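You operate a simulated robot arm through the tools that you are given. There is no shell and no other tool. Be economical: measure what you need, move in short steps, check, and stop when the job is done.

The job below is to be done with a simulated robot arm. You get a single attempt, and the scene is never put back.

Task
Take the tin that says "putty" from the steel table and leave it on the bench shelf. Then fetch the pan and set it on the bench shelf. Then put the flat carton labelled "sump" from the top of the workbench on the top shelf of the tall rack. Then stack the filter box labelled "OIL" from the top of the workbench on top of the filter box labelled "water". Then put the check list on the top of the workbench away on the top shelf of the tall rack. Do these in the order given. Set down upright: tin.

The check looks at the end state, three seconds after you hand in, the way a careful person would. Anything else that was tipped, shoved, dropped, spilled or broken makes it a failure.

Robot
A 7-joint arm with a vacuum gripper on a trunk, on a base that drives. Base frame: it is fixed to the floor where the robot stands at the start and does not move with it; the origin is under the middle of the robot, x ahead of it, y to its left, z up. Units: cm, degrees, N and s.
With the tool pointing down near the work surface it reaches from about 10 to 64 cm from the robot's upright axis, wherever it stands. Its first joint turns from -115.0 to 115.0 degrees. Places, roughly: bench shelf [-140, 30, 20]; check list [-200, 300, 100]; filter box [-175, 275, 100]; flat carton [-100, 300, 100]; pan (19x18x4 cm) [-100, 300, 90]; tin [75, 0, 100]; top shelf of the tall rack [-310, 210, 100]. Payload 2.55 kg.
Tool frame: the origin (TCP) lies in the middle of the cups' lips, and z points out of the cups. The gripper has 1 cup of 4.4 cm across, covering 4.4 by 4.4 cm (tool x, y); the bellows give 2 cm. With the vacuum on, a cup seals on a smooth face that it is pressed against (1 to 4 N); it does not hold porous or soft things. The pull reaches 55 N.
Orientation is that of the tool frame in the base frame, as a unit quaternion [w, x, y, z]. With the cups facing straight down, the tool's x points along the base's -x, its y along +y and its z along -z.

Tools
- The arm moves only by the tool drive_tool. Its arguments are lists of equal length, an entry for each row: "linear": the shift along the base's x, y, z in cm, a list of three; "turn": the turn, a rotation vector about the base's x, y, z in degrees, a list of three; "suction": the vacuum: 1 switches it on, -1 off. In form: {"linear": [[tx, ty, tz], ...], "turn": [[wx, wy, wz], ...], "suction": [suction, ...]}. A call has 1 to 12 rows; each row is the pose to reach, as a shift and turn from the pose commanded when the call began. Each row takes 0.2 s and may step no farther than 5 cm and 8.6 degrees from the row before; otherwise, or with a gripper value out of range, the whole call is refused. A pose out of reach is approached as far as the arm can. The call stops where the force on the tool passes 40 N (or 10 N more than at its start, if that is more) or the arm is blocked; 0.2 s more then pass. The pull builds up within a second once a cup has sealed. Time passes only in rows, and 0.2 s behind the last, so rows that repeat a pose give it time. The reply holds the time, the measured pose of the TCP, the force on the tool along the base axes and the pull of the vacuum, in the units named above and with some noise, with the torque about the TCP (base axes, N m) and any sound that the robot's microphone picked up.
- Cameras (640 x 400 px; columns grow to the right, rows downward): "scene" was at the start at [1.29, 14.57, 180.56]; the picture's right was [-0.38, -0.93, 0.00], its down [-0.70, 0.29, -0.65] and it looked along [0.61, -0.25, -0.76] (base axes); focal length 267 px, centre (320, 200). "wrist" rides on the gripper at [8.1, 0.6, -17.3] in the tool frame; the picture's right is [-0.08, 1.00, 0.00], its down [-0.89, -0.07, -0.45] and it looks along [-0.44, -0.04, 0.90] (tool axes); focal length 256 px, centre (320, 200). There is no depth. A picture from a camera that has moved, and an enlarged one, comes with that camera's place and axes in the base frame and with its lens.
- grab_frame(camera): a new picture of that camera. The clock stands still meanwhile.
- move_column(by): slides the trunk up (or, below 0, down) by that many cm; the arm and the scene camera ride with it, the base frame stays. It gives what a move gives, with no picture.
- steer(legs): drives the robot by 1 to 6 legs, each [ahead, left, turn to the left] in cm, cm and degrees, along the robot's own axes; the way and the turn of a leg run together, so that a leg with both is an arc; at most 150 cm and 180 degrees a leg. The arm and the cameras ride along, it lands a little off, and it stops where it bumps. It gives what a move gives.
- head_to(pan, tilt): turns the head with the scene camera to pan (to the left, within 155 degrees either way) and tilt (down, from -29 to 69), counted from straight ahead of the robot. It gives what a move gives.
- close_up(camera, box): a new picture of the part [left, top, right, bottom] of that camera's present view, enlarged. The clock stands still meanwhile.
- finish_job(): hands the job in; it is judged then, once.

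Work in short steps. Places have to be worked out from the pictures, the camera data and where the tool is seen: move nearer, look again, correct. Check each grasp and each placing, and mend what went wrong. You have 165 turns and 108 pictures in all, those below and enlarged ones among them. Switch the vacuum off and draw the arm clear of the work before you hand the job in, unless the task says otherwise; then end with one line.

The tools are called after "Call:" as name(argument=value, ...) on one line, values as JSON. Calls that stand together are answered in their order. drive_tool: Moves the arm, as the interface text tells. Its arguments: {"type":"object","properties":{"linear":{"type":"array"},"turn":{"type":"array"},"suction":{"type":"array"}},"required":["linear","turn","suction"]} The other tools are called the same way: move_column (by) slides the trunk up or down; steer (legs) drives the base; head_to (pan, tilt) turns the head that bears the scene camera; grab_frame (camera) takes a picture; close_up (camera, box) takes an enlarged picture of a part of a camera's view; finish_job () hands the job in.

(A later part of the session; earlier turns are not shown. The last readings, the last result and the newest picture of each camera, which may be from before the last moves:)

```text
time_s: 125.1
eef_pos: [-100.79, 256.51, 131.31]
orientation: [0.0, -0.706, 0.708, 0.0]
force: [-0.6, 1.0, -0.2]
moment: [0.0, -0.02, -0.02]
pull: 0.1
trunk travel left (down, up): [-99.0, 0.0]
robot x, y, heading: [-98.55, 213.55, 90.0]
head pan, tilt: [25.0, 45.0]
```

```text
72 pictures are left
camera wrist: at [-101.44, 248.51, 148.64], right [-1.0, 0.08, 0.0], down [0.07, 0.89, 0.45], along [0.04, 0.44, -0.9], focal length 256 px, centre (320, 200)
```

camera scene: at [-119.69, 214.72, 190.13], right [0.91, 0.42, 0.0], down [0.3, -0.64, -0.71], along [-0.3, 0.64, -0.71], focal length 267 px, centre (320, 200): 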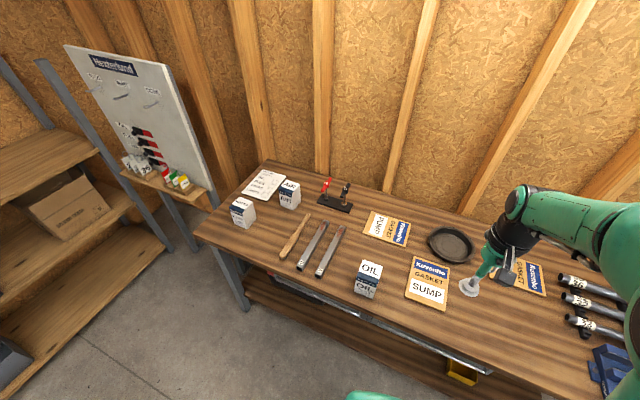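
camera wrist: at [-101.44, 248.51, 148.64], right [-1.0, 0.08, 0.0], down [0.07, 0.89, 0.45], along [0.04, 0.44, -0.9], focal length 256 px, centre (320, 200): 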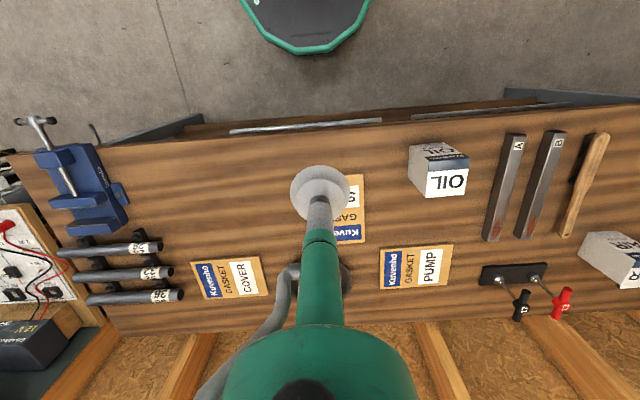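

The skillet-like pan is near (-97, 302), the SUMP carton in front of it. I enlarge to see pan and boxes.

Call:
close_up(camera="scene", box=[340, 170, 560, 320])

Call:
close_up(camera="scene", box=[190, 150, 390, 300])

```text
2.67 times, centred on (450, 245) of scene
camera zoom: at [-119.69, 214.72, 190.13], right [0.91, 0.42, 0.0], down [0.3, -0.64, -0.71], along [-0.3, 0.64, -0.71], focal length 713 px, centre (-27, 80)
```

zoom: 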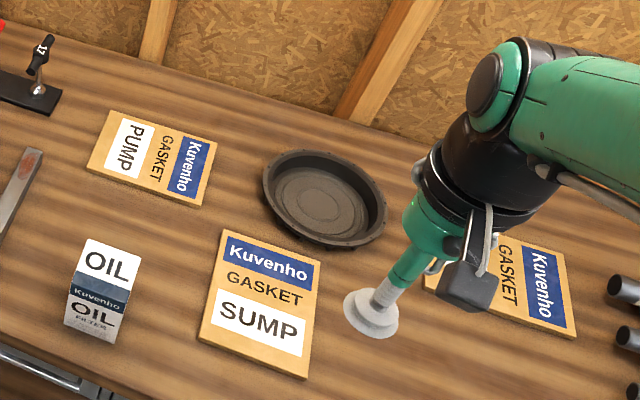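

```text
2.67 times, centred on (290, 225) of scene
camera zoom: at [-119.69, 214.72, 190.13], right [0.91, 0.42, 0.0], down [0.3, -0.64, -0.71], along [-0.3, 0.64, -0.71], focal length 713 px, centre (400, 133)
```

zoom: 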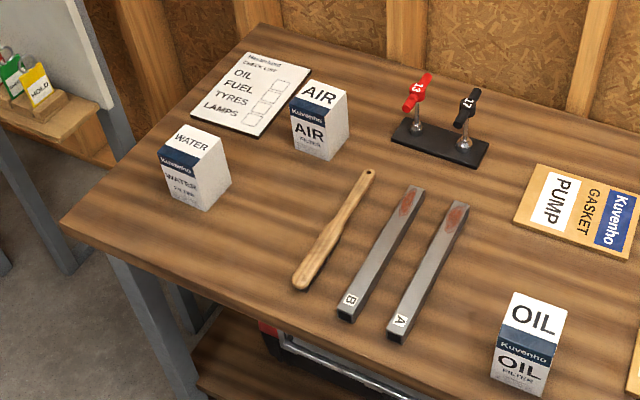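

The pan centre is at about (-97, 303), the bench's front edge near y=260. I drive ahead 18 cm so the base front stays short of the lower shelf, with the tool high.

Call:
steer(legs=[[18, 0, 0]])

Call:
drive_tool(linear=[[0, 2, -4], [0, 4, -8], [1, 6, -12], [2, 9, -15], [3, 12, -18], [3.5, 14, -20]], turn=[[0, 0, 0], [0, 0, 0], [0, 0, 0], [0, 0, 0], [0, 0, 0], [0, 0, 0]], suction=[-1, -1, -1, -1, -1, -1])

Call:
grab_frame(camera="wrist")

```text
time_s: 126.6
eef_pos: [-100.77, 274.4, 131.3]
orientation: [0.0, -0.707, 0.707, 0.0]
force: [0.0, -0.2, 0.0]
moment: [-0.03, -0.01, 0.02]
pull: 0.1
trunk travel left (down, up): [-99.0, 0.0]
robot x, y, heading: [-99.11, 231.47, 89.9]
head pan, tilt: [25.0, 45.0]
```

```text
time_s: 128.0
eef_pos: [-97.17, 288.64, 111.25]
orientation: [0.001, -0.707, 0.707, -0.001]
force: [0.5, 0.8, 0.3]
moment: [0.0, 0.01, -0.01]
pull: 0.1
trunk travel left (down, up): [-99.0, 0.0]
robot x, y, heading: [-98.77, 231.26, 89.9]
head pan, tilt: [25.0, 45.0]
```

```text
69 pictures are left
camera wrist: at [-97.96, 280.65, 128.65], right [-1.0, 0.08, 0.0], down [0.07, 0.89, 0.45], along [0.04, 0.44, -0.9], focal length 256 px, centre (320, 200)
```

wrist: 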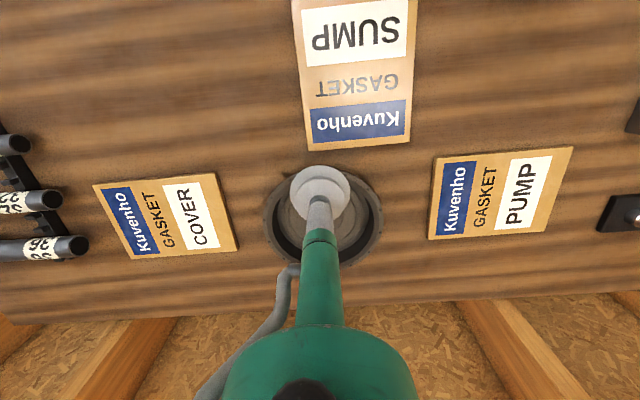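

I enlarge the pan to see its bottom structure.

Call:
close_up(camera="wrist", box=[240, 140, 400, 280])

```text
2.86 times, centred on (320, 210) of wrist
camera zoom: at [-97.96, 280.65, 128.65], right [-1.0, 0.08, 0.0], down [0.07, 0.89, 0.45], along [0.04, 0.44, -0.9], focal length 731 px, centre (320, 171)
```

zoom: 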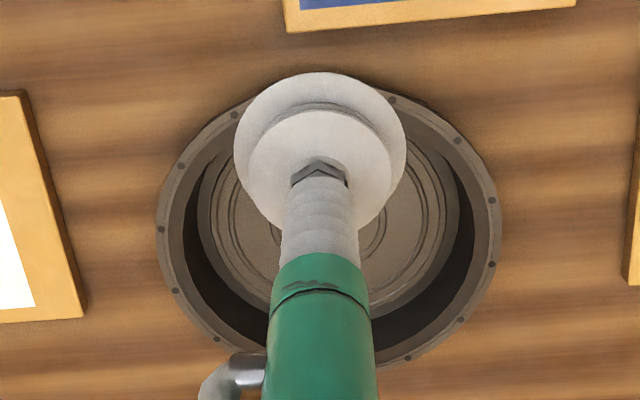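

I try to reach (-96.6, 301.1) at a height just above the rim to test reach.

Call:
drive_tool(linear=[[0.3, 3, -3], [0.6, 6, -6], [0.6, 9, -9], [0.6, 11, -12], [0.6, 12.5, -14]], turn=[[0, 0, 0], [0, 0, 0], [0, 0, 0], [0, 0, 0], [0, 0, 0]], suction=[-1, -1, -1, -1, -1])

Call:
head_to(pan=30, tilt=69)

Call:
grab_frame(camera="scene")

```text
time_s: 129.2
eef_pos: [-96.8, 297.12, 98.48]
orientation: [0.001, -0.707, 0.707, 0.0]
force: [0.2, 0.7, -0.1]
moment: [-0.04, -0.01, 0.01]
pull: 0.1
out of reach, approached as far as the arm can: row 4, 5
trunk travel left (down, up): [-99.0, 0.0]
robot x, y, heading: [-98.46, 231.27, 90.1]
head pan, tilt: [25.0, 45.0]
```

```text
time_s: 130.1
eef_pos: [-96.78, 297.1, 98.47]
orientation: [0.0, 0.707, -0.707, 0.0]
force: [0.1, 0.6, 0.3]
moment: [-0.01, 0.02, 0.02]
pull: 0.0
trunk travel left (down, up): [-99.0, 0.0]
robot x, y, heading: [-99.0, 231.57, 90.0]
head pan, tilt: [30.0, 68.8]
```

```text
67 pictures are left
camera scene: at [-119.03, 230.23, 187.24], right [0.87, 0.5, 0.0], down [0.47, -0.81, -0.36], along [-0.18, 0.31, -0.93], focal length 267 px, centre (320, 200)
```

scene: 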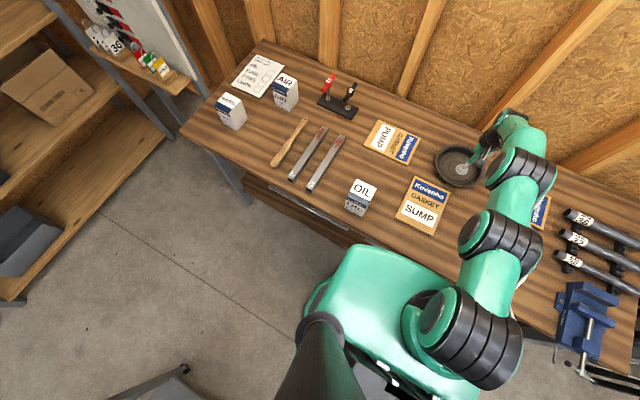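

Reach ends near y=297 from here. Before creeping nearer I check the gap between base and bench with the wrist camera.

Call:
drive_tool(linear=[[0, -2, 4], [0, -5, 8], [0, -8, 12], [0, -12, 15], [0, -16, 18], [0, -20, 21], [0, -24, 24], [0, -28, 27]], turn=[[0, 0, 0], [0, 0, 0], [0, 0, 0], [0, 0, 0], [0, 0, 0], [0, 0, 0], [0, 0, 0], [0, 0, 0]], suction=[-1, -1, -1, -1, -1, -1, -1, -1])

Call:
grab_frame(camera="wrist")

```text
time_s: 131.8
eef_pos: [-96.75, 268.7, 125.47]
orientation: [0.0, -0.707, 0.708, 0.0]
force: [0.2, 0.2, 0.2]
moment: [0.06, 0.01, 0.0]
pull: 0.1
trunk travel left (down, up): [-99.0, 0.0]
robot x, y, heading: [-98.77, 231.62, 90.0]
head pan, tilt: [30.0, 68.8]
```

```text
66 pictures are left
camera wrist: at [-97.52, 260.68, 142.91], right [-1.0, 0.08, 0.0], down [0.07, 0.89, 0.45], along [0.04, 0.44, -0.89], focal length 256 px, centre (320, 200)
```

wrist: 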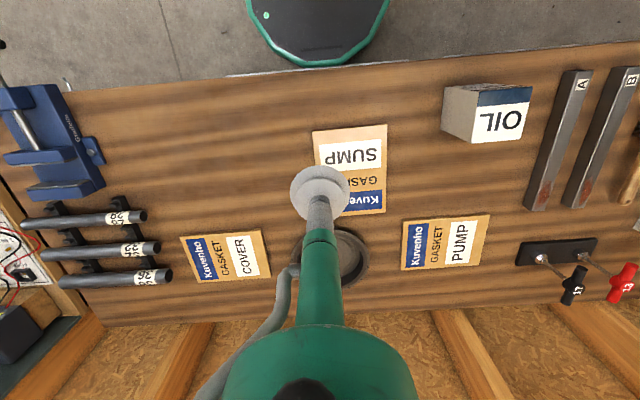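

The base's front is about level with the bench-top edge, and it is low; the lower shelf lies further in. I creep 3.5 cm ahead and then reach for the pan's centre.

Call:
steer(legs=[[3.5, 0, 0]])

Call:
drive_tool(linear=[[0, 4, -2.5], [0, 8, -5], [0, 12, -8], [0, 16, -11], [0, 20, -14], [0.1, 23, -17.5], [0.1, 25, -21], [0.1, 27, -25], [0.1, 28.7, -28]], turn=[[0, 0, 0], [0, 0, 0], [0, 0, 0], [0, 0, 0], [0, 0, 0], [0, 0, 0], [0, 0, 0], [0, 0, 0], [0, 0, 0]], suction=[-1, -1, -1, -1, -1, -1, -1, -1, -1])

Call:
close_up(camera="wrist", box=[220, 120, 420, 280])

```text
time_s: 132.7
eef_pos: [-96.79, 272.31, 125.64]
orientation: [0.0, -0.707, 0.707, 0.001]
force: [-0.2, -0.8, 0.3]
moment: [0.02, 0.02, -0.02]
pull: 0.0
trunk travel left (down, up): [-99.0, 0.0]
robot x, y, heading: [-98.78, 235.01, 90.2]
head pan, tilt: [30.0, 68.8]
```

```text
time_s: 134.7
eef_pos: [-96.7, 300.65, 97.63]
orientation: [0.002, -0.707, 0.707, 0.001]
force: [0.4, 1.0, -0.5]
moment: [-0.02, 0.03, -0.01]
pull: 0.1
out of reach, approached as far as the arm can: row 9
trunk travel left (down, up): [-99.0, 0.0]
robot x, y, heading: [-98.7, 234.88, 89.7]
head pan, tilt: [30.0, 68.8]
```

```text
2.50 times, centred on (320, 200) of wrist
camera zoom: at [-97.49, 292.57, 115.0], right [-1.0, 0.08, 0.0], down [0.07, 0.89, 0.45], along [0.04, 0.45, -0.89], focal length 640 px, centre (320, 200)
```

zoom: 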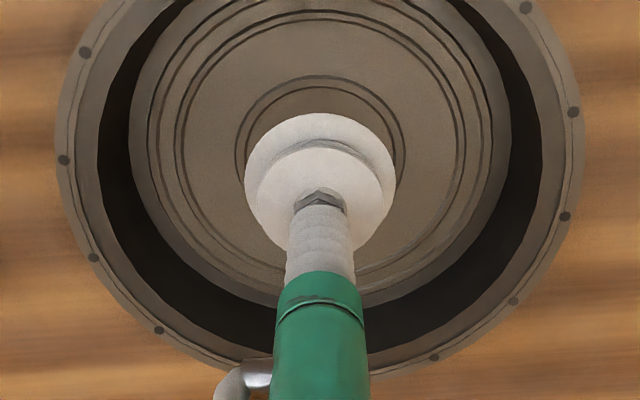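

The cup is nearly concentric with the inner ring. I descend with suction on, nudging slightly farther, to contact on the bottom.

Call:
drive_tool(linear=[[0, 0, -2], [0, 0.3, -3.5], [0, 0.6, -4.5], [0, 0.6, -5.2], [0, 0.6, -5.6], [0, 0.6, -6]], turn=[[0, 0, 0], [0, 0, 0], [0, 0, 0], [0, 0, 0], [0, 0, 0], [0, 0, 0]], suction=[1, 1, 1, 1, 1, 1])

```text
time_s: 136.1
eef_pos: [-96.87, 299.62, 93.05]
orientation: [-0.001, 0.707, -0.707, 0.0]
force: [-0.1, -0.4, 0.0]
moment: [0.02, 0.02, -0.01]
pull: 0.0
out of reach, approached as far as the arm can: row 1, 2, 3, 4, 5, 6
trunk travel left (down, up): [-99.0, 0.0]
robot x, y, heading: [-98.59, 235.34, 89.8]
head pan, tilt: [30.0, 68.8]
```

At low relative height the reach shrinks. I raise the tool 8 cm, lower the trunk by 9, and retry.

Call:
drive_tool(linear=[[0, 0, 4], [0, 0, 8], [0, 0, 12]], turn=[[0, 0, 0], [0, 0, 0], [0, 0, 0]], suction=[-1, -1, -1])

Call:
move_column(by=-9)

Call:
drive_tool(linear=[[0, 1, 0.5], [0, 1.8, 0.5]], turn=[[0, 0, 0], [0, 0, 0]], suction=[-1, -1])

```text
time_s: 136.9
eef_pos: [-96.71, 299.5, 105.03]
orientation: [-0.001, -0.707, 0.707, 0.0]
force: [-0.3, -1.3, 1.0]
moment: [0.04, -0.02, -0.01]
pull: 0.0
trunk travel left (down, up): [-99.0, 0.0]
robot x, y, heading: [-98.74, 234.44, 89.8]
head pan, tilt: [30.0, 68.8]
```

```text
time_s: 138.2
eef_pos: [-96.82, 299.72, 96.21]
orientation: [0.0, 0.708, -0.706, 0.0]
force: [0.2, -0.2, -0.4]
moment: [0.0, -0.01, -0.01]
pull: 0.0
trunk travel left (down, up): [-90.0, 9.0]
robot x, y, heading: [-98.83, 234.87, 90.3]
head pan, tilt: [30.0, 68.8]
```

```text
time_s: 138.8
eef_pos: [-96.9, 300.3, 96.71]
orientation: [0.0, -0.707, 0.707, 0.0]
force: [0.8, -0.4, 0.2]
moment: [-0.01, -0.05, -0.01]
pull: 0.1
out of reach, approached as far as the arm can: row 2
trunk travel left (down, up): [-90.0, 9.0]
robot x, y, heading: [-98.88, 234.95, 90.1]
head pan, tilt: [30.0, 68.8]
```

Now descend with suction on.

Call:
drive_tool(linear=[[0, 0, -2], [0, 0.4, -3.5], [0, 0.5, -4.5], [0, 0.5, -5], [0, 0.5, -5.4], [0, 0.5, -5.8], [0, 0.5, -5.8]], turn=[[0, 0, 0], [0, 0, 0], [0, 0, 0], [0, 0, 0], [0, 0, 0], [0, 0, 0], [0, 0, 0]], suction=[1, 1, 1, 1, 1, 1, 1])

```text
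time_s: 140.4
eef_pos: [-96.87, 300.29, 90.56]
orientation: [-0.002, -0.707, 0.707, -0.004]
force: [0.2, -6.3, -6.5]
moment: [0.01, -0.02, 0.0]
pull: 55.0
trunk travel left (down, up): [-90.0, 9.0]
robot x, y, heading: [-98.64, 235.06, 89.9]
head pan, tilt: [30.0, 68.8]
```

Sealed with full pull. I lift slowly, drawing in slightly only after it is off the top.

Call:
drive_tool(linear=[[0, 0, 0.7], [0, 0, 1.5], [0, 0, 2.5], [0, -0.5, 4], [0, -2, 7], [0, -4, 10], [0, -7, 13]], turn=[[0, 0, 0], [0, 0, 0], [0, 0, 0], [0, 0, 0], [0, 0, 0], [0, 0, 0], [0, 0, 0]], suction=[1, 1, 1, 1, 1, 1, 1])

Call:
grab_frame(camera="wrist")

```text
time_s: 142.0
eef_pos: [-96.75, 293.62, 103.9]
orientation: [0.0, 0.707, -0.707, 0.0]
force: [0.9, -0.6, -6.2]
moment: [-0.06, 0.0, 0.0]
pull: 55.1
trunk travel left (down, up): [-90.0, 9.0]
robot x, y, heading: [-98.91, 235.23, 90.2]
head pan, tilt: [30.0, 68.8]
```

```text
64 pictures are left
camera wrist: at [-97.53, 285.6, 121.25], right [-1.0, 0.08, 0.0], down [0.07, 0.89, 0.45], along [0.04, 0.44, -0.9], focal length 256 px, centre (320, 200)
```

wrist: 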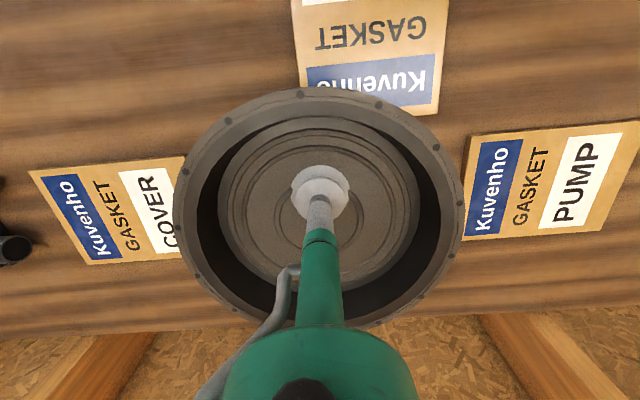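

The pan hangs level. I draw it in and up, then drive back to the grey bench, arriving with the tool in line with y≈62.

Call:
drive_tool(linear=[[0, -4, 3], [0, -8, 6], [0, -12, 9], [0, -16, 12], [0, -19, 13]], turn=[[0, 0, 0], [0, 0, 0], [0, 0, 0], [0, 0, 0], [0, 0, 0]], suction=[1, 1, 1, 1, 1])

Call:
steer(legs=[[-22, 0, 0], [0, -60, 0], [-100, 0, 0], [-53, 0, 0], [0, 0, 90]])

Call:
head_to(pan=0, tilt=35)

Call:
grab_frame(camera="scene")

```text
time_s: 143.2
eef_pos: [-96.82, 274.69, 116.88]
orientation: [0.0, -0.707, 0.707, 0.0]
force: [-1.1, -0.5, -5.6]
moment: [-0.14, -0.04, 0.0]
pull: 55.0
trunk travel left (down, up): [-90.0, 9.0]
robot x, y, heading: [-98.7, 235.39, 89.9]
head pan, tilt: [30.0, 68.8]
```

```text
time_s: 159.2
eef_pos: [-77.93, 62.02, 116.89]
orientation: [0.0, 1.0, 0.004, 0.0]
force: [-1.0, -0.4, -5.0]
moment: [-0.02, -0.16, 0.02]
pull: 54.8
trunk travel left (down, up): [-90.0, 9.0]
robot x, y, heading: [-38.39, 60.78, -179.7]
head pan, tilt: [30.0, 68.8]
```

```text
time_s: 160.1
eef_pos: [-77.9, 61.9, 117.03]
orientation: [0.0, 1.0, 0.004, 0.0]
force: [-0.6, -0.7, -6.4]
moment: [0.0, -0.16, -0.02]
pull: 55.2
trunk travel left (down, up): [-90.0, 9.0]
robot x, y, heading: [-37.97, 60.08, -179.8]
head pan, tilt: [0.0, 35.0]
```

```text
63 pictures are left
camera scene: at [-40.62, 42.56, 182.6], right [-0.01, 1.0, 0.0], down [0.57, 0.0, -0.82], along [-0.82, -0.01, -0.57], focal length 267 px, centre (320, 200)
```

scene: 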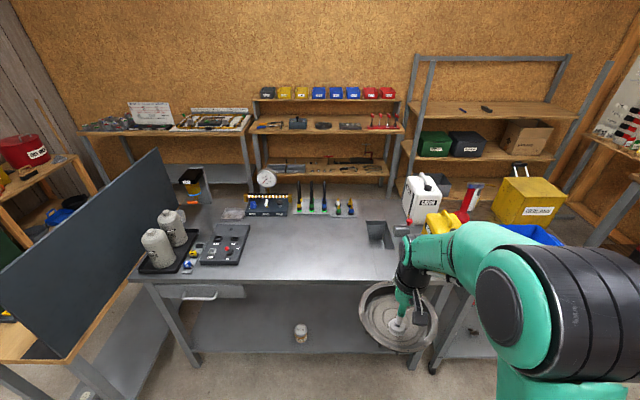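

The tin is seen standing on the shelf. I lower the trunk 88 cm here in the open, then extend the arm.

Call:
move_column(by=-40)

Call:
move_column(by=-40)

Call:
move_column(by=-8)

Call:
drive_tool(linear=[[-3, 0, 0], [-6, 0, 0], [-9, 0, 0]], turn=[[0, 0, 0], [0, 0, 0], [0, 0, 0]], suction=[1, 1, 1])

Call:
grab_frame(camera="scene")

```text
time_s: 164.0
eef_pos: [-78.01, 62.0, 76.86]
orientation: [-0.001, 1.0, 0.003, 0.0]
force: [0.0, -0.1, -5.5]
moment: [-0.05, -0.1, 0.02]
pull: 54.8
trunk travel left (down, up): [-50.0, 49.0]
robot x, y, heading: [-38.16, 60.56, -179.9]
head pan, tilt: [0.0, 35.0]
```

```text
time_s: 167.8
eef_pos: [-77.85, 61.95, 36.79]
orientation: [0.0, 1.0, 0.004, 0.001]
force: [0.1, 0.0, -5.7]
moment: [-0.02, -0.12, -0.01]
pull: 54.5
trunk travel left (down, up): [-10.0, 89.0]
robot x, y, heading: [-37.95, 60.45, -179.6]
head pan, tilt: [0.0, 35.0]
```

```text
time_s: 169.0
eef_pos: [-77.87, 61.99, 29.0]
orientation: [0.0, 1.0, 0.004, -0.001]
force: [1.2, 0.4, -5.5]
moment: [-0.04, -0.14, 0.0]
pull: 55.0
trunk travel left (down, up): [-2.0, 97.0]
robot x, y, heading: [-37.77, 60.32, -179.4]
head pan, tilt: [0.0, 35.0]
```

```text
time_s: 169.8
eef_pos: [-86.92, 62.04, 28.84]
orientation: [0.001, 1.0, 0.003, 0.0]
force: [0.4, 0.4, -5.5]
moment: [0.0, -0.15, 0.01]
pull: 54.5
trunk travel left (down, up): [-2.0, 97.0]
robot x, y, heading: [-38.28, 60.61, -179.5]
head pan, tilt: [0.0, 35.0]
```

```text
62 pictures are left
camera scene: at [-40.6, 42.58, 94.61], right [-0.01, 1.0, 0.0], down [0.57, 0.0, -0.82], along [-0.82, -0.01, -0.57], focal length 267 px, centre (320, 200)
```

scene: 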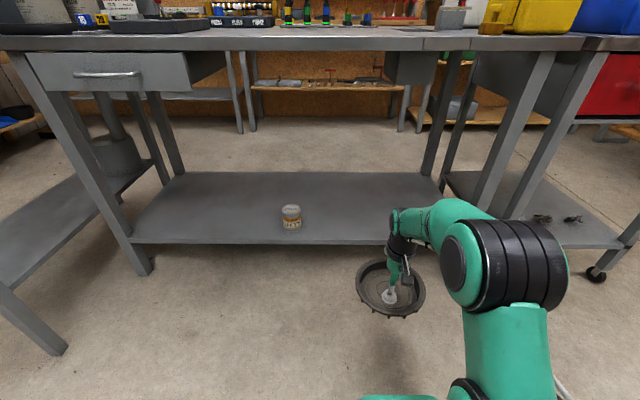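

A recess box hangs beneath the bench top near y 65–85, so I shift to y≈51 before driving in 41 cm.

Call:
steer(legs=[[0, 11, 0], [41, 0, 0]])

Call:
grab_frame(camera="scene")

Call:
grab_frame(camera="wrist")

```text
time_s: 173.1
eef_pos: [-127.75, 50.64, 28.81]
orientation: [0.0, 1.0, 0.003, 0.0]
force: [-0.4, -0.1, -5.5]
moment: [0.01, -0.12, 0.01]
pull: 54.7
trunk travel left (down, up): [-2.0, 97.0]
robot x, y, heading: [-78.93, 49.3, -179.8]
head pan, tilt: [0.0, 35.0]
```

```text
61 pictures are left
camera scene: at [-81.42, 31.29, 94.61], right [-0.01, 1.0, 0.0], down [0.57, 0.0, -0.82], along [-0.82, -0.01, -0.57], focal length 267 px, centre (320, 200)
```

scene: 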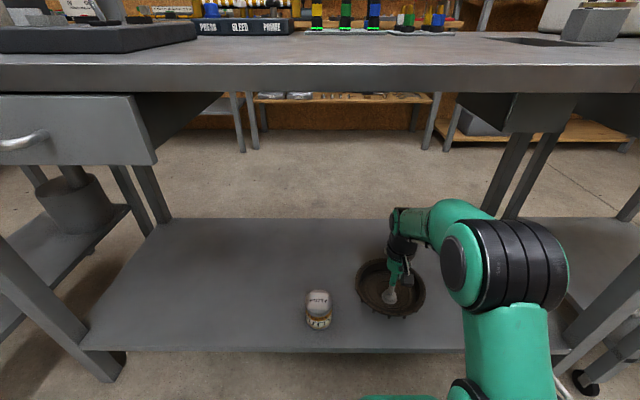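

```text
60 pictures are left
camera wrist: at [-119.71, 50.09, 46.17], right [-0.07, -1.0, 0.0], down [-0.89, 0.06, 0.44], along [-0.44, 0.03, -0.9], focal length 256 px, centre (320, 200)
```

wrist: 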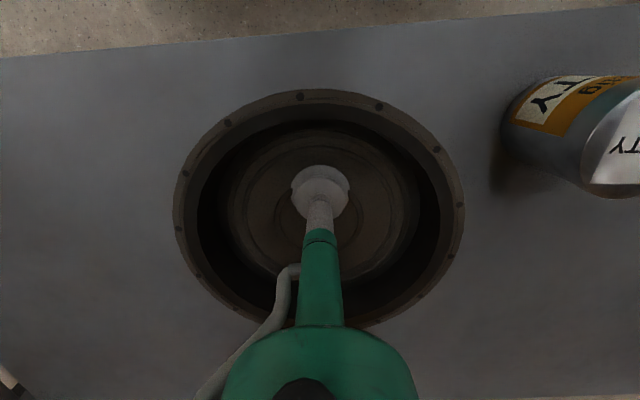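

Pan is over the shelf, clear of the tin. I lower it.

Call:
drive_tool(linear=[[0, 0, -1.5], [0, 0, -3], [0, 0, -4.5], [0, 0, -5.5], [0, 0, -6], [0, 0, -6]], turn=[[0, 0, 0], [0, 0, 0], [0, 0, 0], [0, 0, 0], [0, 0, 0], [0, 0, 0]], suction=[1, 1, 1, 1, 1, 1])

```text
time_s: 174.5
eef_pos: [-127.53, 50.56, 22.89]
orientation: [0.0, 1.0, 0.003, 0.002]
force: [16.3, -0.2, 10.8]
moment: [0.1, 0.01, 0.03]
pull: 54.1
trunk travel left (down, up): [-2.0, 97.0]
robot x, y, heading: [-78.81, 49.06, -179.9]
head pan, tilt: [0.0, 35.0]
```

Contact reached, with some sideways force. I ease up 0.4 cm and read again.

Call:
drive_tool(linear=[[0, 0, 0.3], [0, 0, 0.3]], turn=[[0, 0, 0], [0, 0, 0]], suction=[1, 1])

Call:
grab_frame(camera="wrist")

```text
time_s: 175.1
eef_pos: [-127.58, 50.55, 22.97]
orientation: [0.001, 1.0, 0.004, 0.003]
force: [7.9, -0.1, -10.1]
moment: [0.05, 0.12, 0.01]
pull: 55.0
trunk travel left (down, up): [-2.0, 97.0]
robot x, y, heading: [-78.95, 48.88, -179.6]
head pan, tilt: [0.0, 35.0]
```

```text
59 pictures are left
camera wrist: at [-119.63, 50.09, 40.35], right [-0.07, -1.0, 0.0], down [-0.9, 0.06, 0.44], along [-0.44, 0.03, -0.9], focal length 256 px, centre (320, 200)
```

wrist: 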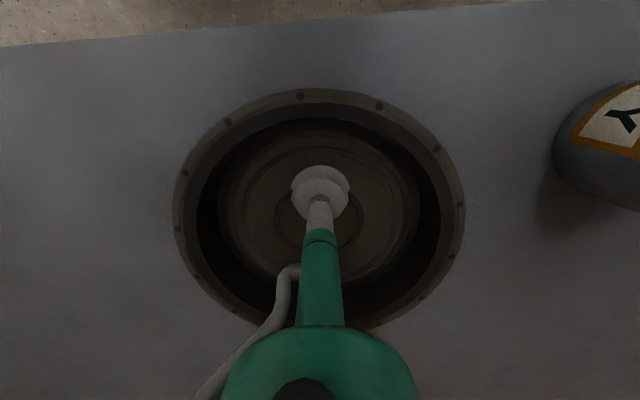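

I wait a moment and read the force again.

Call:
drive_tool(linear=[[0, 0, 0.2], [0, 0, 0.2], [0, 0, 0.2]], turn=[[0, 0, 0], [0, 0, 0], [0, 0, 0]], suction=[1, 1, 1])

Call:
grab_frame(camera="scene")

```text
time_s: 175.9
eef_pos: [-127.56, 50.61, 23.0]
orientation: [0.0, 1.0, 0.003, 0.003]
force: [0.6, -0.3, -30.9]
moment: [0.03, 0.07, -0.03]
pull: 55.0
trunk travel left (down, up): [-2.0, 97.0]
robot x, y, heading: [-78.91, 49.3, -179.8]
head pan, tilt: [0.0, 35.0]
```

```text
58 pictures are left
camera scene: at [-81.6, 31.29, 94.58], right [-0.01, 1.0, 0.0], down [0.58, 0.0, -0.82], along [-0.82, -0.01, -0.58], focal length 267 px, centre (320, 200)
```

scene: 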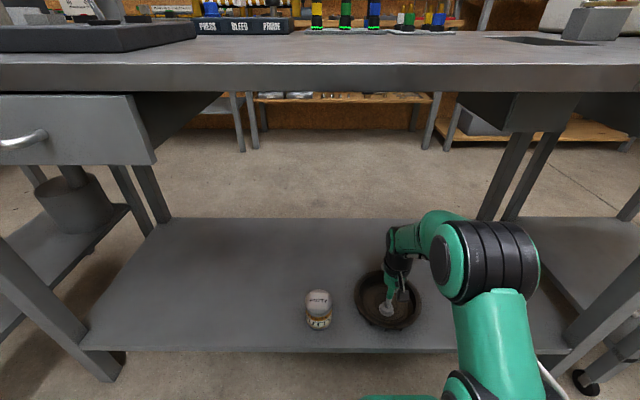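

The pan rests on the shelf (TCP held at 23 with upward tug). I relax the command and release the vacuum, then watch the force.

Call:
drive_tool(linear=[[0, 0, -0.3], [0, 0, -0.3], [0, 0, -0.3], [0, 0, -0.3], [0, 0, -0.3], [0, 0, -0.3], [0, 0, 0]], turn=[[0, 0, 0], [0, 0, 0], [0, 0, 0], [0, 0, 0], [0, 0, 0], [0, 0, 0], [0, 0, 0]], suction=[1, 1, -1, -1, -1, -1, -1])

```text
time_s: 177.5
eef_pos: [-127.69, 50.63, 23.38]
orientation: [0.0, 1.0, 0.004, 0.0]
force: [0.3, -0.5, -0.7]
moment: [-0.01, 0.02, 0.01]
pull: 0.1
trunk travel left (down, up): [-2.0, 97.0]
robot x, y, heading: [-78.71, 48.86, -179.6]
head pan, tilt: [0.0, 35.0]
```

Released; no force remains. I rise a few cm and check the pan, still clear of everything.

Call:
drive_tool(linear=[[0, 0, 1], [0, 0, 2.5], [0, 0, 4.5], [0, 0, 7]], turn=[[0, 0, 0], [0, 0, 0], [0, 0, 0], [0, 0, 0]], suction=[-1, -1, -1, -1])

Call:
grab_frame(camera="wrist")

```text
time_s: 178.5
eef_pos: [-127.63, 50.61, 30.36]
orientation: [0.0, 1.0, 0.004, -0.001]
force: [0.4, 0.9, -0.2]
moment: [0.02, 0.01, 0.0]
pull: 0.0
trunk travel left (down, up): [-2.0, 97.0]
robot x, y, heading: [-78.68, 48.82, -179.9]
head pan, tilt: [0.0, 35.0]
```

```text
57 pictures are left
camera wrist: at [-119.65, 50.07, 47.7], right [-0.07, -1.0, 0.0], down [-0.89, 0.06, 0.45], along [-0.44, 0.03, -0.9], focal length 256 px, centre (320, 200)
```

wrist: 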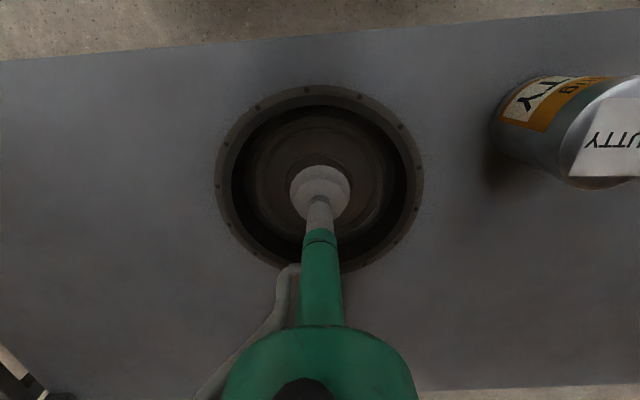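

Pan and tin both sit well on the shelf. I back out, raise the trunk and return to the workbench for the SUMP carton.

Call:
steer(legs=[[-41, 0, 0]])

Call:
move_column(by=40)

Call:
move_column(by=40)

Call:
move_column(by=8)

Call:
steer(legs=[[0, 0, -90], [100, 0, 0], [66, 0, 0], [0, 62, 0]])

```text
time_s: 181.0
eef_pos: [-86.82, 50.99, 30.34]
orientation: [0.001, 1.0, 0.003, 0.0]
force: [0.1, 0.2, -0.7]
moment: [-0.03, -0.02, -0.02]
pull: 0.0
trunk travel left (down, up): [-2.0, 97.0]
robot x, y, heading: [-37.92, 49.42, -179.4]
head pan, tilt: [0.0, 35.0]
```

```text
time_s: 184.8
eef_pos: [-86.84, 50.94, 70.23]
orientation: [0.0, 1.0, 0.004, 0.0]
force: [-0.3, -0.3, 0.7]
moment: [0.02, -0.01, 0.01]
pull: 0.0
trunk travel left (down, up): [-42.0, 57.0]
robot x, y, heading: [-37.93, 49.54, -179.6]
head pan, tilt: [0.0, 35.0]
```

```text
time_s: 188.7
eef_pos: [-86.92, 50.92, 110.35]
orientation: [0.0, 1.0, 0.004, 0.0]
force: [0.3, 0.4, 0.7]
moment: [0.0, 0.0, 0.0]
pull: 0.0
trunk travel left (down, up): [-82.0, 17.0]
robot x, y, heading: [-38.0, 49.41, -179.3]
head pan, tilt: [0.0, 35.0]
```

```text
time_s: 189.8
eef_pos: [-86.76, 51.02, 118.23]
orientation: [0.0, 1.0, 0.003, 0.001]
force: [0.0, -0.6, -0.7]
moment: [0.01, 0.01, -0.02]
pull: 0.0
trunk travel left (down, up): [-90.0, 9.0]
robot x, y, heading: [-37.93, 49.57, -179.9]
head pan, tilt: [0.0, 35.0]
```

```text
time_s: 205.2
eef_pos: [-98.93, 263.97, 118.33]
orientation: [0.0, 0.707, -0.707, 0.0]
force: [-0.8, -0.8, -0.3]
moment: [-0.01, -0.02, -0.01]
pull: 0.0
trunk travel left (down, up): [-90.0, 9.0]
robot x, y, heading: [-100.87, 215.06, 89.9]
head pan, tilt: [0.0, 35.0]
```

I drive 16 cm ahead so that the tool comes over the carton, and look. I also look toward the rack.

Call:
steer(legs=[[16, 0, 0]])

Call:
grab_frame(camera="wrist")

Call:
head_to(pan=80, tilt=30)

Call:
grab_frame(camera="scene")

```text
time_s: 206.6
eef_pos: [-98.87, 280.06, 118.2]
orientation: [0.0, -0.707, 0.708, -0.001]
force: [0.4, 1.3, 0.5]
moment: [-0.02, -0.03, 0.01]
pull: 0.0
trunk travel left (down, up): [-90.0, 9.0]
robot x, y, heading: [-100.73, 231.13, 89.9]
head pan, tilt: [0.0, 35.0]
```

```text
56 pictures are left
camera wrist: at [-99.64, 272.01, 135.67], right [-1.0, 0.08, 0.0], down [0.07, 0.89, 0.44], along [0.04, 0.44, -0.9], focal length 256 px, centre (320, 200)
```

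wrist: 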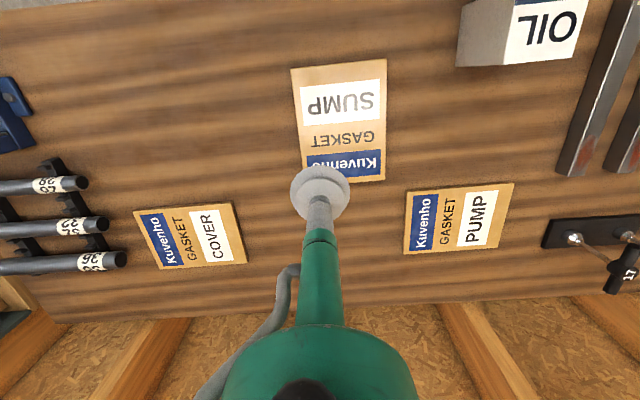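

```text
time_s: 208.2
eef_pos: [-98.92, 280.08, 118.36]
orientation: [0.0, -0.707, 0.707, 0.0]
force: [-0.5, 0.5, -0.7]
moment: [-0.01, -0.01, -0.01]
pull: 0.0
trunk travel left (down, up): [-90.0, 9.0]
robot x, y, heading: [-100.88, 231.21, 90.1]
head pan, tilt: [80.0, 30.0]
```

```text
55 pictures are left
camera scene: at [-127.25, 226.65, 183.39], right [0.17, 0.98, 0.0], down [0.49, -0.09, -0.87], along [-0.85, 0.15, -0.5], focal length 267 px, centre (320, 200)
```

scene: 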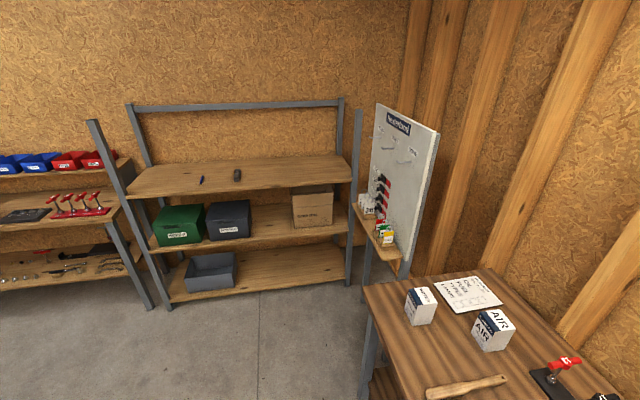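

Carton centre is about (-102.6, 279.3). The rack's top shelf spans roughly x -291..-346, y 130..278 at z≈100, with its right part free. I go over the carton and descend with suction on.

Call:
drive_tool(linear=[[-2, -0.5, -4], [-3.7, -0.8, -8], [-3.7, -0.8, -12], [-3.7, -0.8, -16], [-3.7, -0.8, -20], [-3.7, -0.8, -23], [-3.7, -0.8, -24.5], [-3.7, -0.8, -25.5], [-3.7, -0.8, -26.2], [-3.7, -0.8, -26.8], [-3.7, -0.8, -27.2], [-3.7, -0.8, -27.2]], turn=[[0, 0, 0], [0, 0, 0], [0, 0, 0], [0, 0, 0], [0, 0, 0], [0, 0, 0], [0, 0, 0], [0, 0, 0], [0, 0, 0], [0, 0, 0], [0, 0, 0], [0, 0, 0]], suction=[-1, -1, -1, -1, -1, 1, 1, 1, 1, 1, 1, 1])

Call:
grab_frame(camera="wrist")

```text
time_s: 210.8
eef_pos: [-102.55, 279.14, 91.18]
orientation: [0.001, -0.707, 0.707, 0.001]
force: [0.1, -1.4, 10.4]
moment: [0.16, 0.01, -0.01]
pull: 55.4
trunk travel left (down, up): [-90.0, 9.0]
robot x, y, heading: [-100.8, 231.15, 90.0]
head pan, tilt: [80.0, 30.0]
```

```text
54 pictures are left
camera wrist: at [-103.33, 271.12, 108.55], right [-1.0, 0.08, 0.0], down [0.07, 0.89, 0.45], along [0.04, 0.45, -0.89], focal length 256 px, centre (320, 200)
```

wrist: 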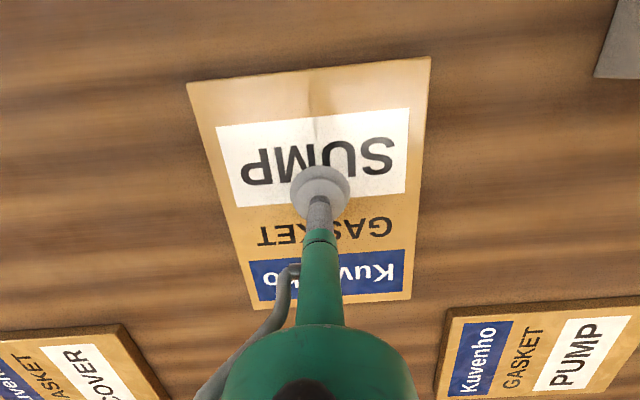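

Sealed. I lift it slowly and draw it in.

Call:
drive_tool(linear=[[0, 0, 1], [0, 0, 2.5], [0, -1, 6], [0, -3, 10], [0, -6, 14], [0, -9, 18], [0, -12, 22], [0, -14, 26]], turn=[[0, 0, 0], [0, 0, 0], [0, 0, 0], [0, 0, 0], [0, 0, 0], [0, 0, 0], [0, 0, 0], [0, 0, 0]], suction=[1, 1, 1, 1, 1, 1, 1, 1])

Call:
grab_frame(camera="wrist")

```text
time_s: 212.6
eef_pos: [-102.7, 265.02, 117.33]
orientation: [0.001, -0.707, 0.707, 0.0]
force: [0.0, -0.5, -1.9]
moment: [0.01, -0.01, -0.01]
pull: 54.7
trunk travel left (down, up): [-90.0, 9.0]
robot x, y, heading: [-100.91, 231.12, 89.9]
head pan, tilt: [80.0, 30.0]
```

```text
53 pictures are left
camera wrist: at [-103.41, 257.03, 134.62], right [-1.0, 0.08, 0.0], down [0.07, 0.89, 0.45], along [0.04, 0.44, -0.9], focal length 256 px, centre (320, 200)
```

wrist: 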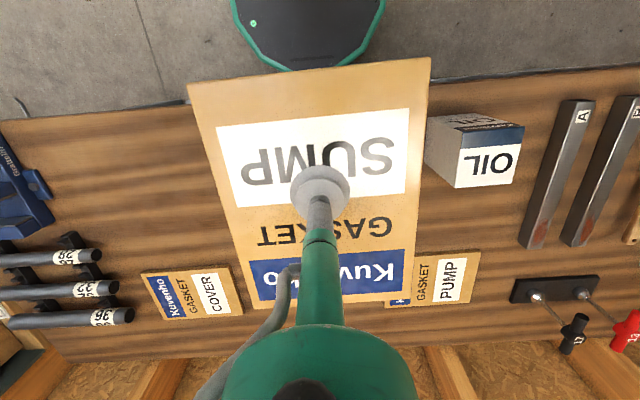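

Carton held. I back off, slide left to x≈-190 and turn to face the rack.

Call:
steer(legs=[[-12, 0, 0], [0, 90, 0], [0, 0, 90]])

Call:
head_to(pan=0, tilt=40)

Call:
grab_frame(camera="scene")

```text
time_s: 222.0
eef_pos: [-225.12, 218.44, 117.22]
orientation: [0.0, 1.0, -0.006, 0.001]
force: [1.0, -0.4, -1.9]
moment: [-0.01, 0.0, 0.04]
pull: 54.9
trunk travel left (down, up): [-90.0, 9.0]
robot x, y, heading: [-191.03, 219.85, 179.4]
head pan, tilt: [80.0, 30.0]
```

```text
time_s: 223.5
eef_pos: [-225.04, 218.39, 117.22]
orientation: [0.0, 1.0, -0.007, 0.0]
force: [1.0, 0.7, -1.3]
moment: [-0.01, -0.01, 0.01]
pull: 55.2
trunk travel left (down, up): [-90.0, 9.0]
robot x, y, heading: [-190.98, 219.77, 179.4]
head pan, tilt: [0.0, 40.0]
```

```text
52 pictures are left
camera scene: at [-193.64, 202.01, 181.85], right [0.01, 1.0, 0.0], down [0.64, -0.01, -0.77], along [-0.77, 0.01, -0.64], focal length 267 px, centre (320, 200)
```

scene: 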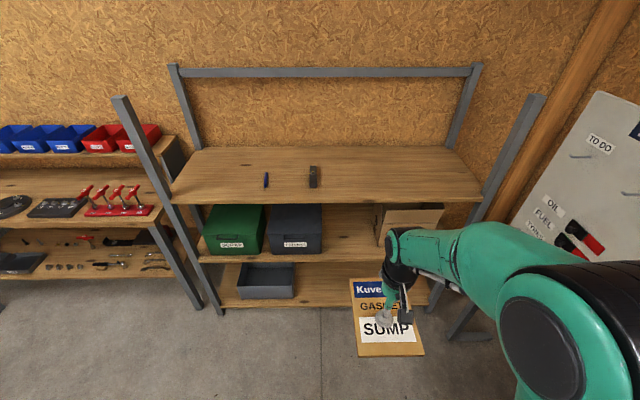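

The shelf is free to the right of the small items (at y≈200). I shift right 4 cm, drive ahead 60 cm, then extend over the shelf.

Call:
steer(legs=[[0, -4, 0], [60, 0, 0]])

Call:
drive_tool(linear=[[-4, 0, 0], [-8, 0, -1], [-12, 0, -2], [-16, 0, -4], [-20, 0, -5]], turn=[[0, 0, 0], [0, 0, 0], [0, 0, 0], [0, 0, 0], [0, 0, 0]], suction=[1, 1, 1, 1, 1])

Call:
grab_frame(camera="scene")

Call:
grab_frame(camera="wrist")

```text
time_s: 227.4
eef_pos: [-284.63, 222.81, 117.3]
orientation: [0.0, 1.0, -0.003, -0.001]
force: [0.0, 0.2, -1.3]
moment: [-0.01, -0.02, -0.02]
pull: 54.6
trunk travel left (down, up): [-90.0, 9.0]
robot x, y, heading: [-250.5, 224.22, 179.5]
head pan, tilt: [0.0, 40.0]
```

```text
time_s: 228.6
eef_pos: [-304.81, 222.82, 112.1]
orientation: [0.0, 1.0, -0.003, 0.001]
force: [-0.5, 0.1, -1.9]
moment: [0.0, -0.09, 0.02]
pull: 54.9
trunk travel left (down, up): [-90.0, 9.0]
robot x, y, heading: [-250.53, 224.5, 179.5]
head pan, tilt: [0.0, 40.0]
```

```text
51 pictures are left
camera scene: at [-253.38, 206.65, 181.85], right [0.01, 1.0, 0.0], down [0.64, 0.0, -0.77], along [-0.77, 0.01, -0.64], focal length 267 px, centre (320, 200)
```

scene: 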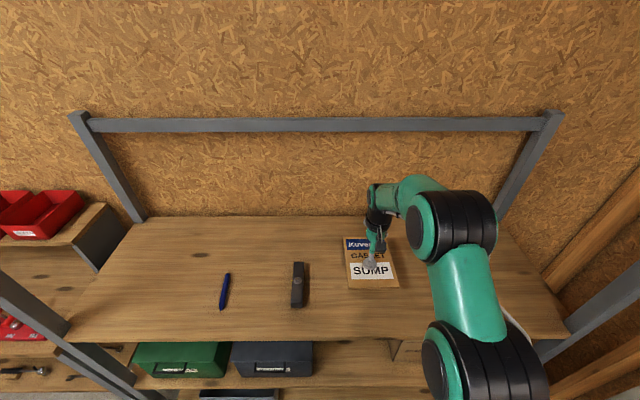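

```text
50 pictures are left
camera wrist: at [-296.94, 222.19, 129.47], right [-0.09, -1.0, 0.0], down [-0.89, 0.08, 0.44], along [-0.44, 0.04, -0.9], focal length 256 px, centre (320, 200)
```

wrist: 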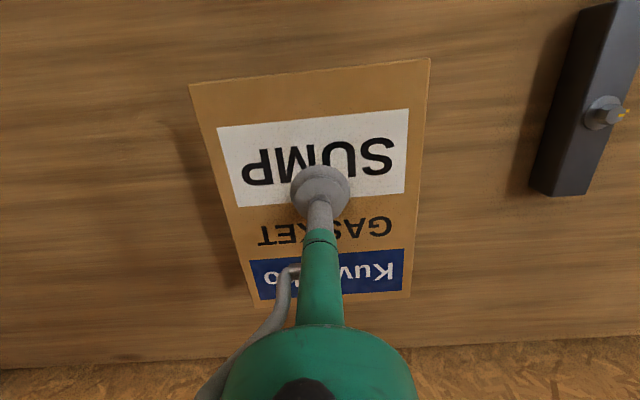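

The carton is over free shelf. I lower it, then approach finely.

Call:
drive_tool(linear=[[0, 0, -3], [0, 0, -6], [0, 0, -8.5], [0, 0, -9.3], [0, 0, -10], [0, 0, -10]], turn=[[0, 0, 0], [0, 0, 0], [0, 0, 0], [0, 0, 0], [0, 0, 0], [0, 0, 0]], suction=[1, 1, 1, 1, 1, 1])

```text
time_s: 229.4
eef_pos: [-305.88, 222.77, 105.45]
orientation: [-0.001, 1.0, -0.003, -0.017]
force: [8.7, 0.4, 28.4]
moment: [0.01, -0.29, 0.03]
pull: 54.8
trunk travel left (down, up): [-90.0, 9.0]
robot x, y, heading: [-250.63, 224.49, 179.7]
head pan, tilt: [0.0, 40.0]
stopped in row 4: the force on the tool passed its limit (the readings are from after the stop); the commanded pose is now the measured one
```

Contact came early: the shelf is at about z=104. I ease up slightly and read.

Call:
drive_tool(linear=[[0.3, 0, 0.2], [0.3, 0, 0.3], [0.3, 0, 0.3]], turn=[[0, 0, 0], [0, 0, 0], [0, 0, 0]], suction=[1, 1, 1])

Call:
grab_frame(camera="wrist")

```text
time_s: 230.2
eef_pos: [-305.4, 222.67, 105.33]
orientation: [0.0, 1.0, -0.004, -0.013]
force: [-2.9, -0.9, 7.9]
moment: [0.04, 0.16, 0.01]
pull: 54.9
trunk travel left (down, up): [-90.0, 9.0]
robot x, y, heading: [-250.9, 224.26, 179.4]
head pan, tilt: [0.0, 40.0]
```

```text
49 pictures are left
camera wrist: at [-296.99, 222.1, 122.54], right [-0.09, -1.0, 0.0], down [-0.88, 0.08, 0.47], along [-0.47, 0.04, -0.88], focal length 256 px, centre (320, 200)
```

wrist: 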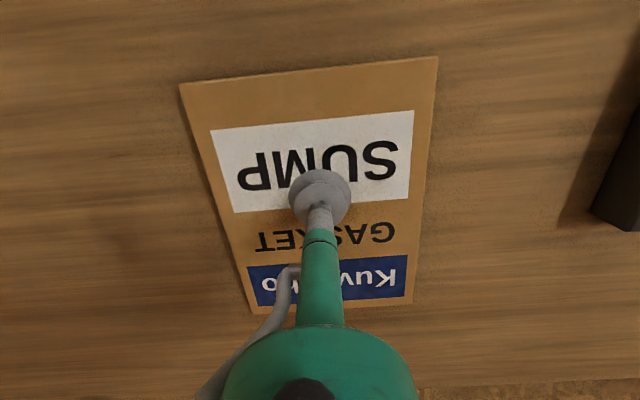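

The carton lies on the shelf. I release and rise.

Call:
drive_tool(linear=[[0, 0, 0], [0, 0, 0], [0, 0, 0], [0, 0, 0], [0, 0, 0.6], [0, 0, 2], [0, 0, 5], [0, 0, 8]], turn=[[0, 0, 0], [0, 0, 0], [0, 0, 0], [0, 0, 0], [0, 0, 0], [0, 0, 0], [0, 0, 0], [0, 0, 0]], suction=[-1, -1, -1, -1, -1, -1, -1, -1])

Call:
grab_frame(camera="wrist")

```text
time_s: 232.0
eef_pos: [-305.42, 222.75, 113.45]
orientation: [0.0, 1.0, -0.003, -0.014]
force: [0.4, -0.7, 0.1]
moment: [-0.01, -0.02, 0.04]
pull: 0.1
trunk travel left (down, up): [-90.0, 9.0]
robot x, y, heading: [-250.59, 224.7, 179.6]
head pan, tilt: [0.0, 40.0]
```

```text
48 pictures are left
camera wrist: at [-296.95, 222.07, 130.56], right [-0.09, -1.0, 0.0], down [-0.88, 0.08, 0.47], along [-0.47, 0.04, -0.88], focal length 256 px, centre (320, 200)
```

wrist: 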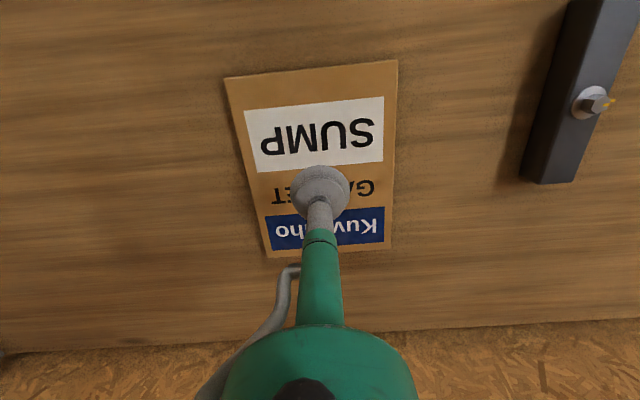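

Carton placed well. I straighten the slight tilt, draw in, and drive back to the workbench before the OIL box.

Call:
drive_tool(linear=[[4, 0, 2], [8, 0, 4], [12, 0, 5], [16, 0, 5], [20, 0, 5]], turn=[[0, -0.8, 0], [0, -1.6, 0], [0, -1.6, 0], [0, -1.6, 0], [0, -1.6, 0]], suction=[-1, -1, -1, -1, -1])

Call:
steer(legs=[[-60, 0, 0], [0, 0, -90], [0, -64, 0]])

Call:
head_to(pan=20, tilt=45)

Call:
grab_frame(camera="scene")

Call:
grab_frame(camera="wrist")

```text
time_s: 233.2
eef_pos: [-285.14, 222.7, 118.54]
orientation: [-0.001, 1.0, -0.004, 0.001]
force: [0.1, 0.4, 0.0]
moment: [-0.01, 0.05, 0.0]
pull: 0.1
trunk travel left (down, up): [-90.0, 9.0]
robot x, y, heading: [-250.46, 224.5, 179.6]
head pan, tilt: [0.0, 40.0]
```

```text
time_s: 243.6
eef_pos: [-128.22, 258.3, 118.47]
orientation: [0.0, -0.704, 0.71, -0.001]
force: [0.5, 0.4, 0.5]
moment: [0.01, 0.02, 0.03]
pull: 0.0
trunk travel left (down, up): [-90.0, 9.0]
robot x, y, heading: [-126.02, 223.46, 89.5]
head pan, tilt: [0.0, 40.0]
```

```text
time_s: 244.4
eef_pos: [-128.22, 258.44, 118.41]
orientation: [-0.001, -0.705, 0.709, -0.001]
force: [0.6, 0.7, -0.7]
moment: [0.01, 0.02, 0.02]
pull: 0.0
trunk travel left (down, up): [-90.0, 9.0]
robot x, y, heading: [-126.47, 223.35, 89.2]
head pan, tilt: [20.0, 45.0]
```

```text
47 pictures are left
camera scene: at [-146.87, 225.26, 181.13], right [0.94, 0.33, 0.0], down [0.24, -0.67, -0.71], along [-0.24, 0.67, -0.71], focal length 267 px, centre (320, 200)
```

scene: 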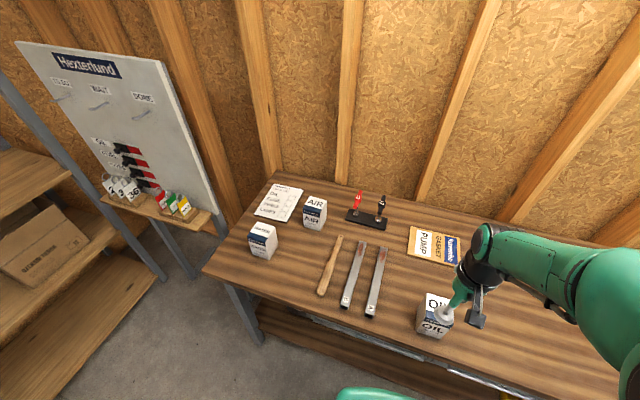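

```text
46 pictures are left
camera wrist: at [-129.06, 250.44, 135.8], right [-1.0, 0.09, 0.0], down [0.08, 0.89, 0.44], along [0.04, 0.44, -0.9], focal length 256 px, centre (320, 200)
```

wrist: 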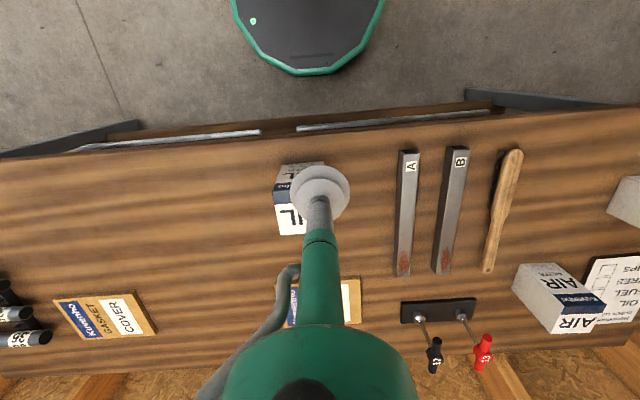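

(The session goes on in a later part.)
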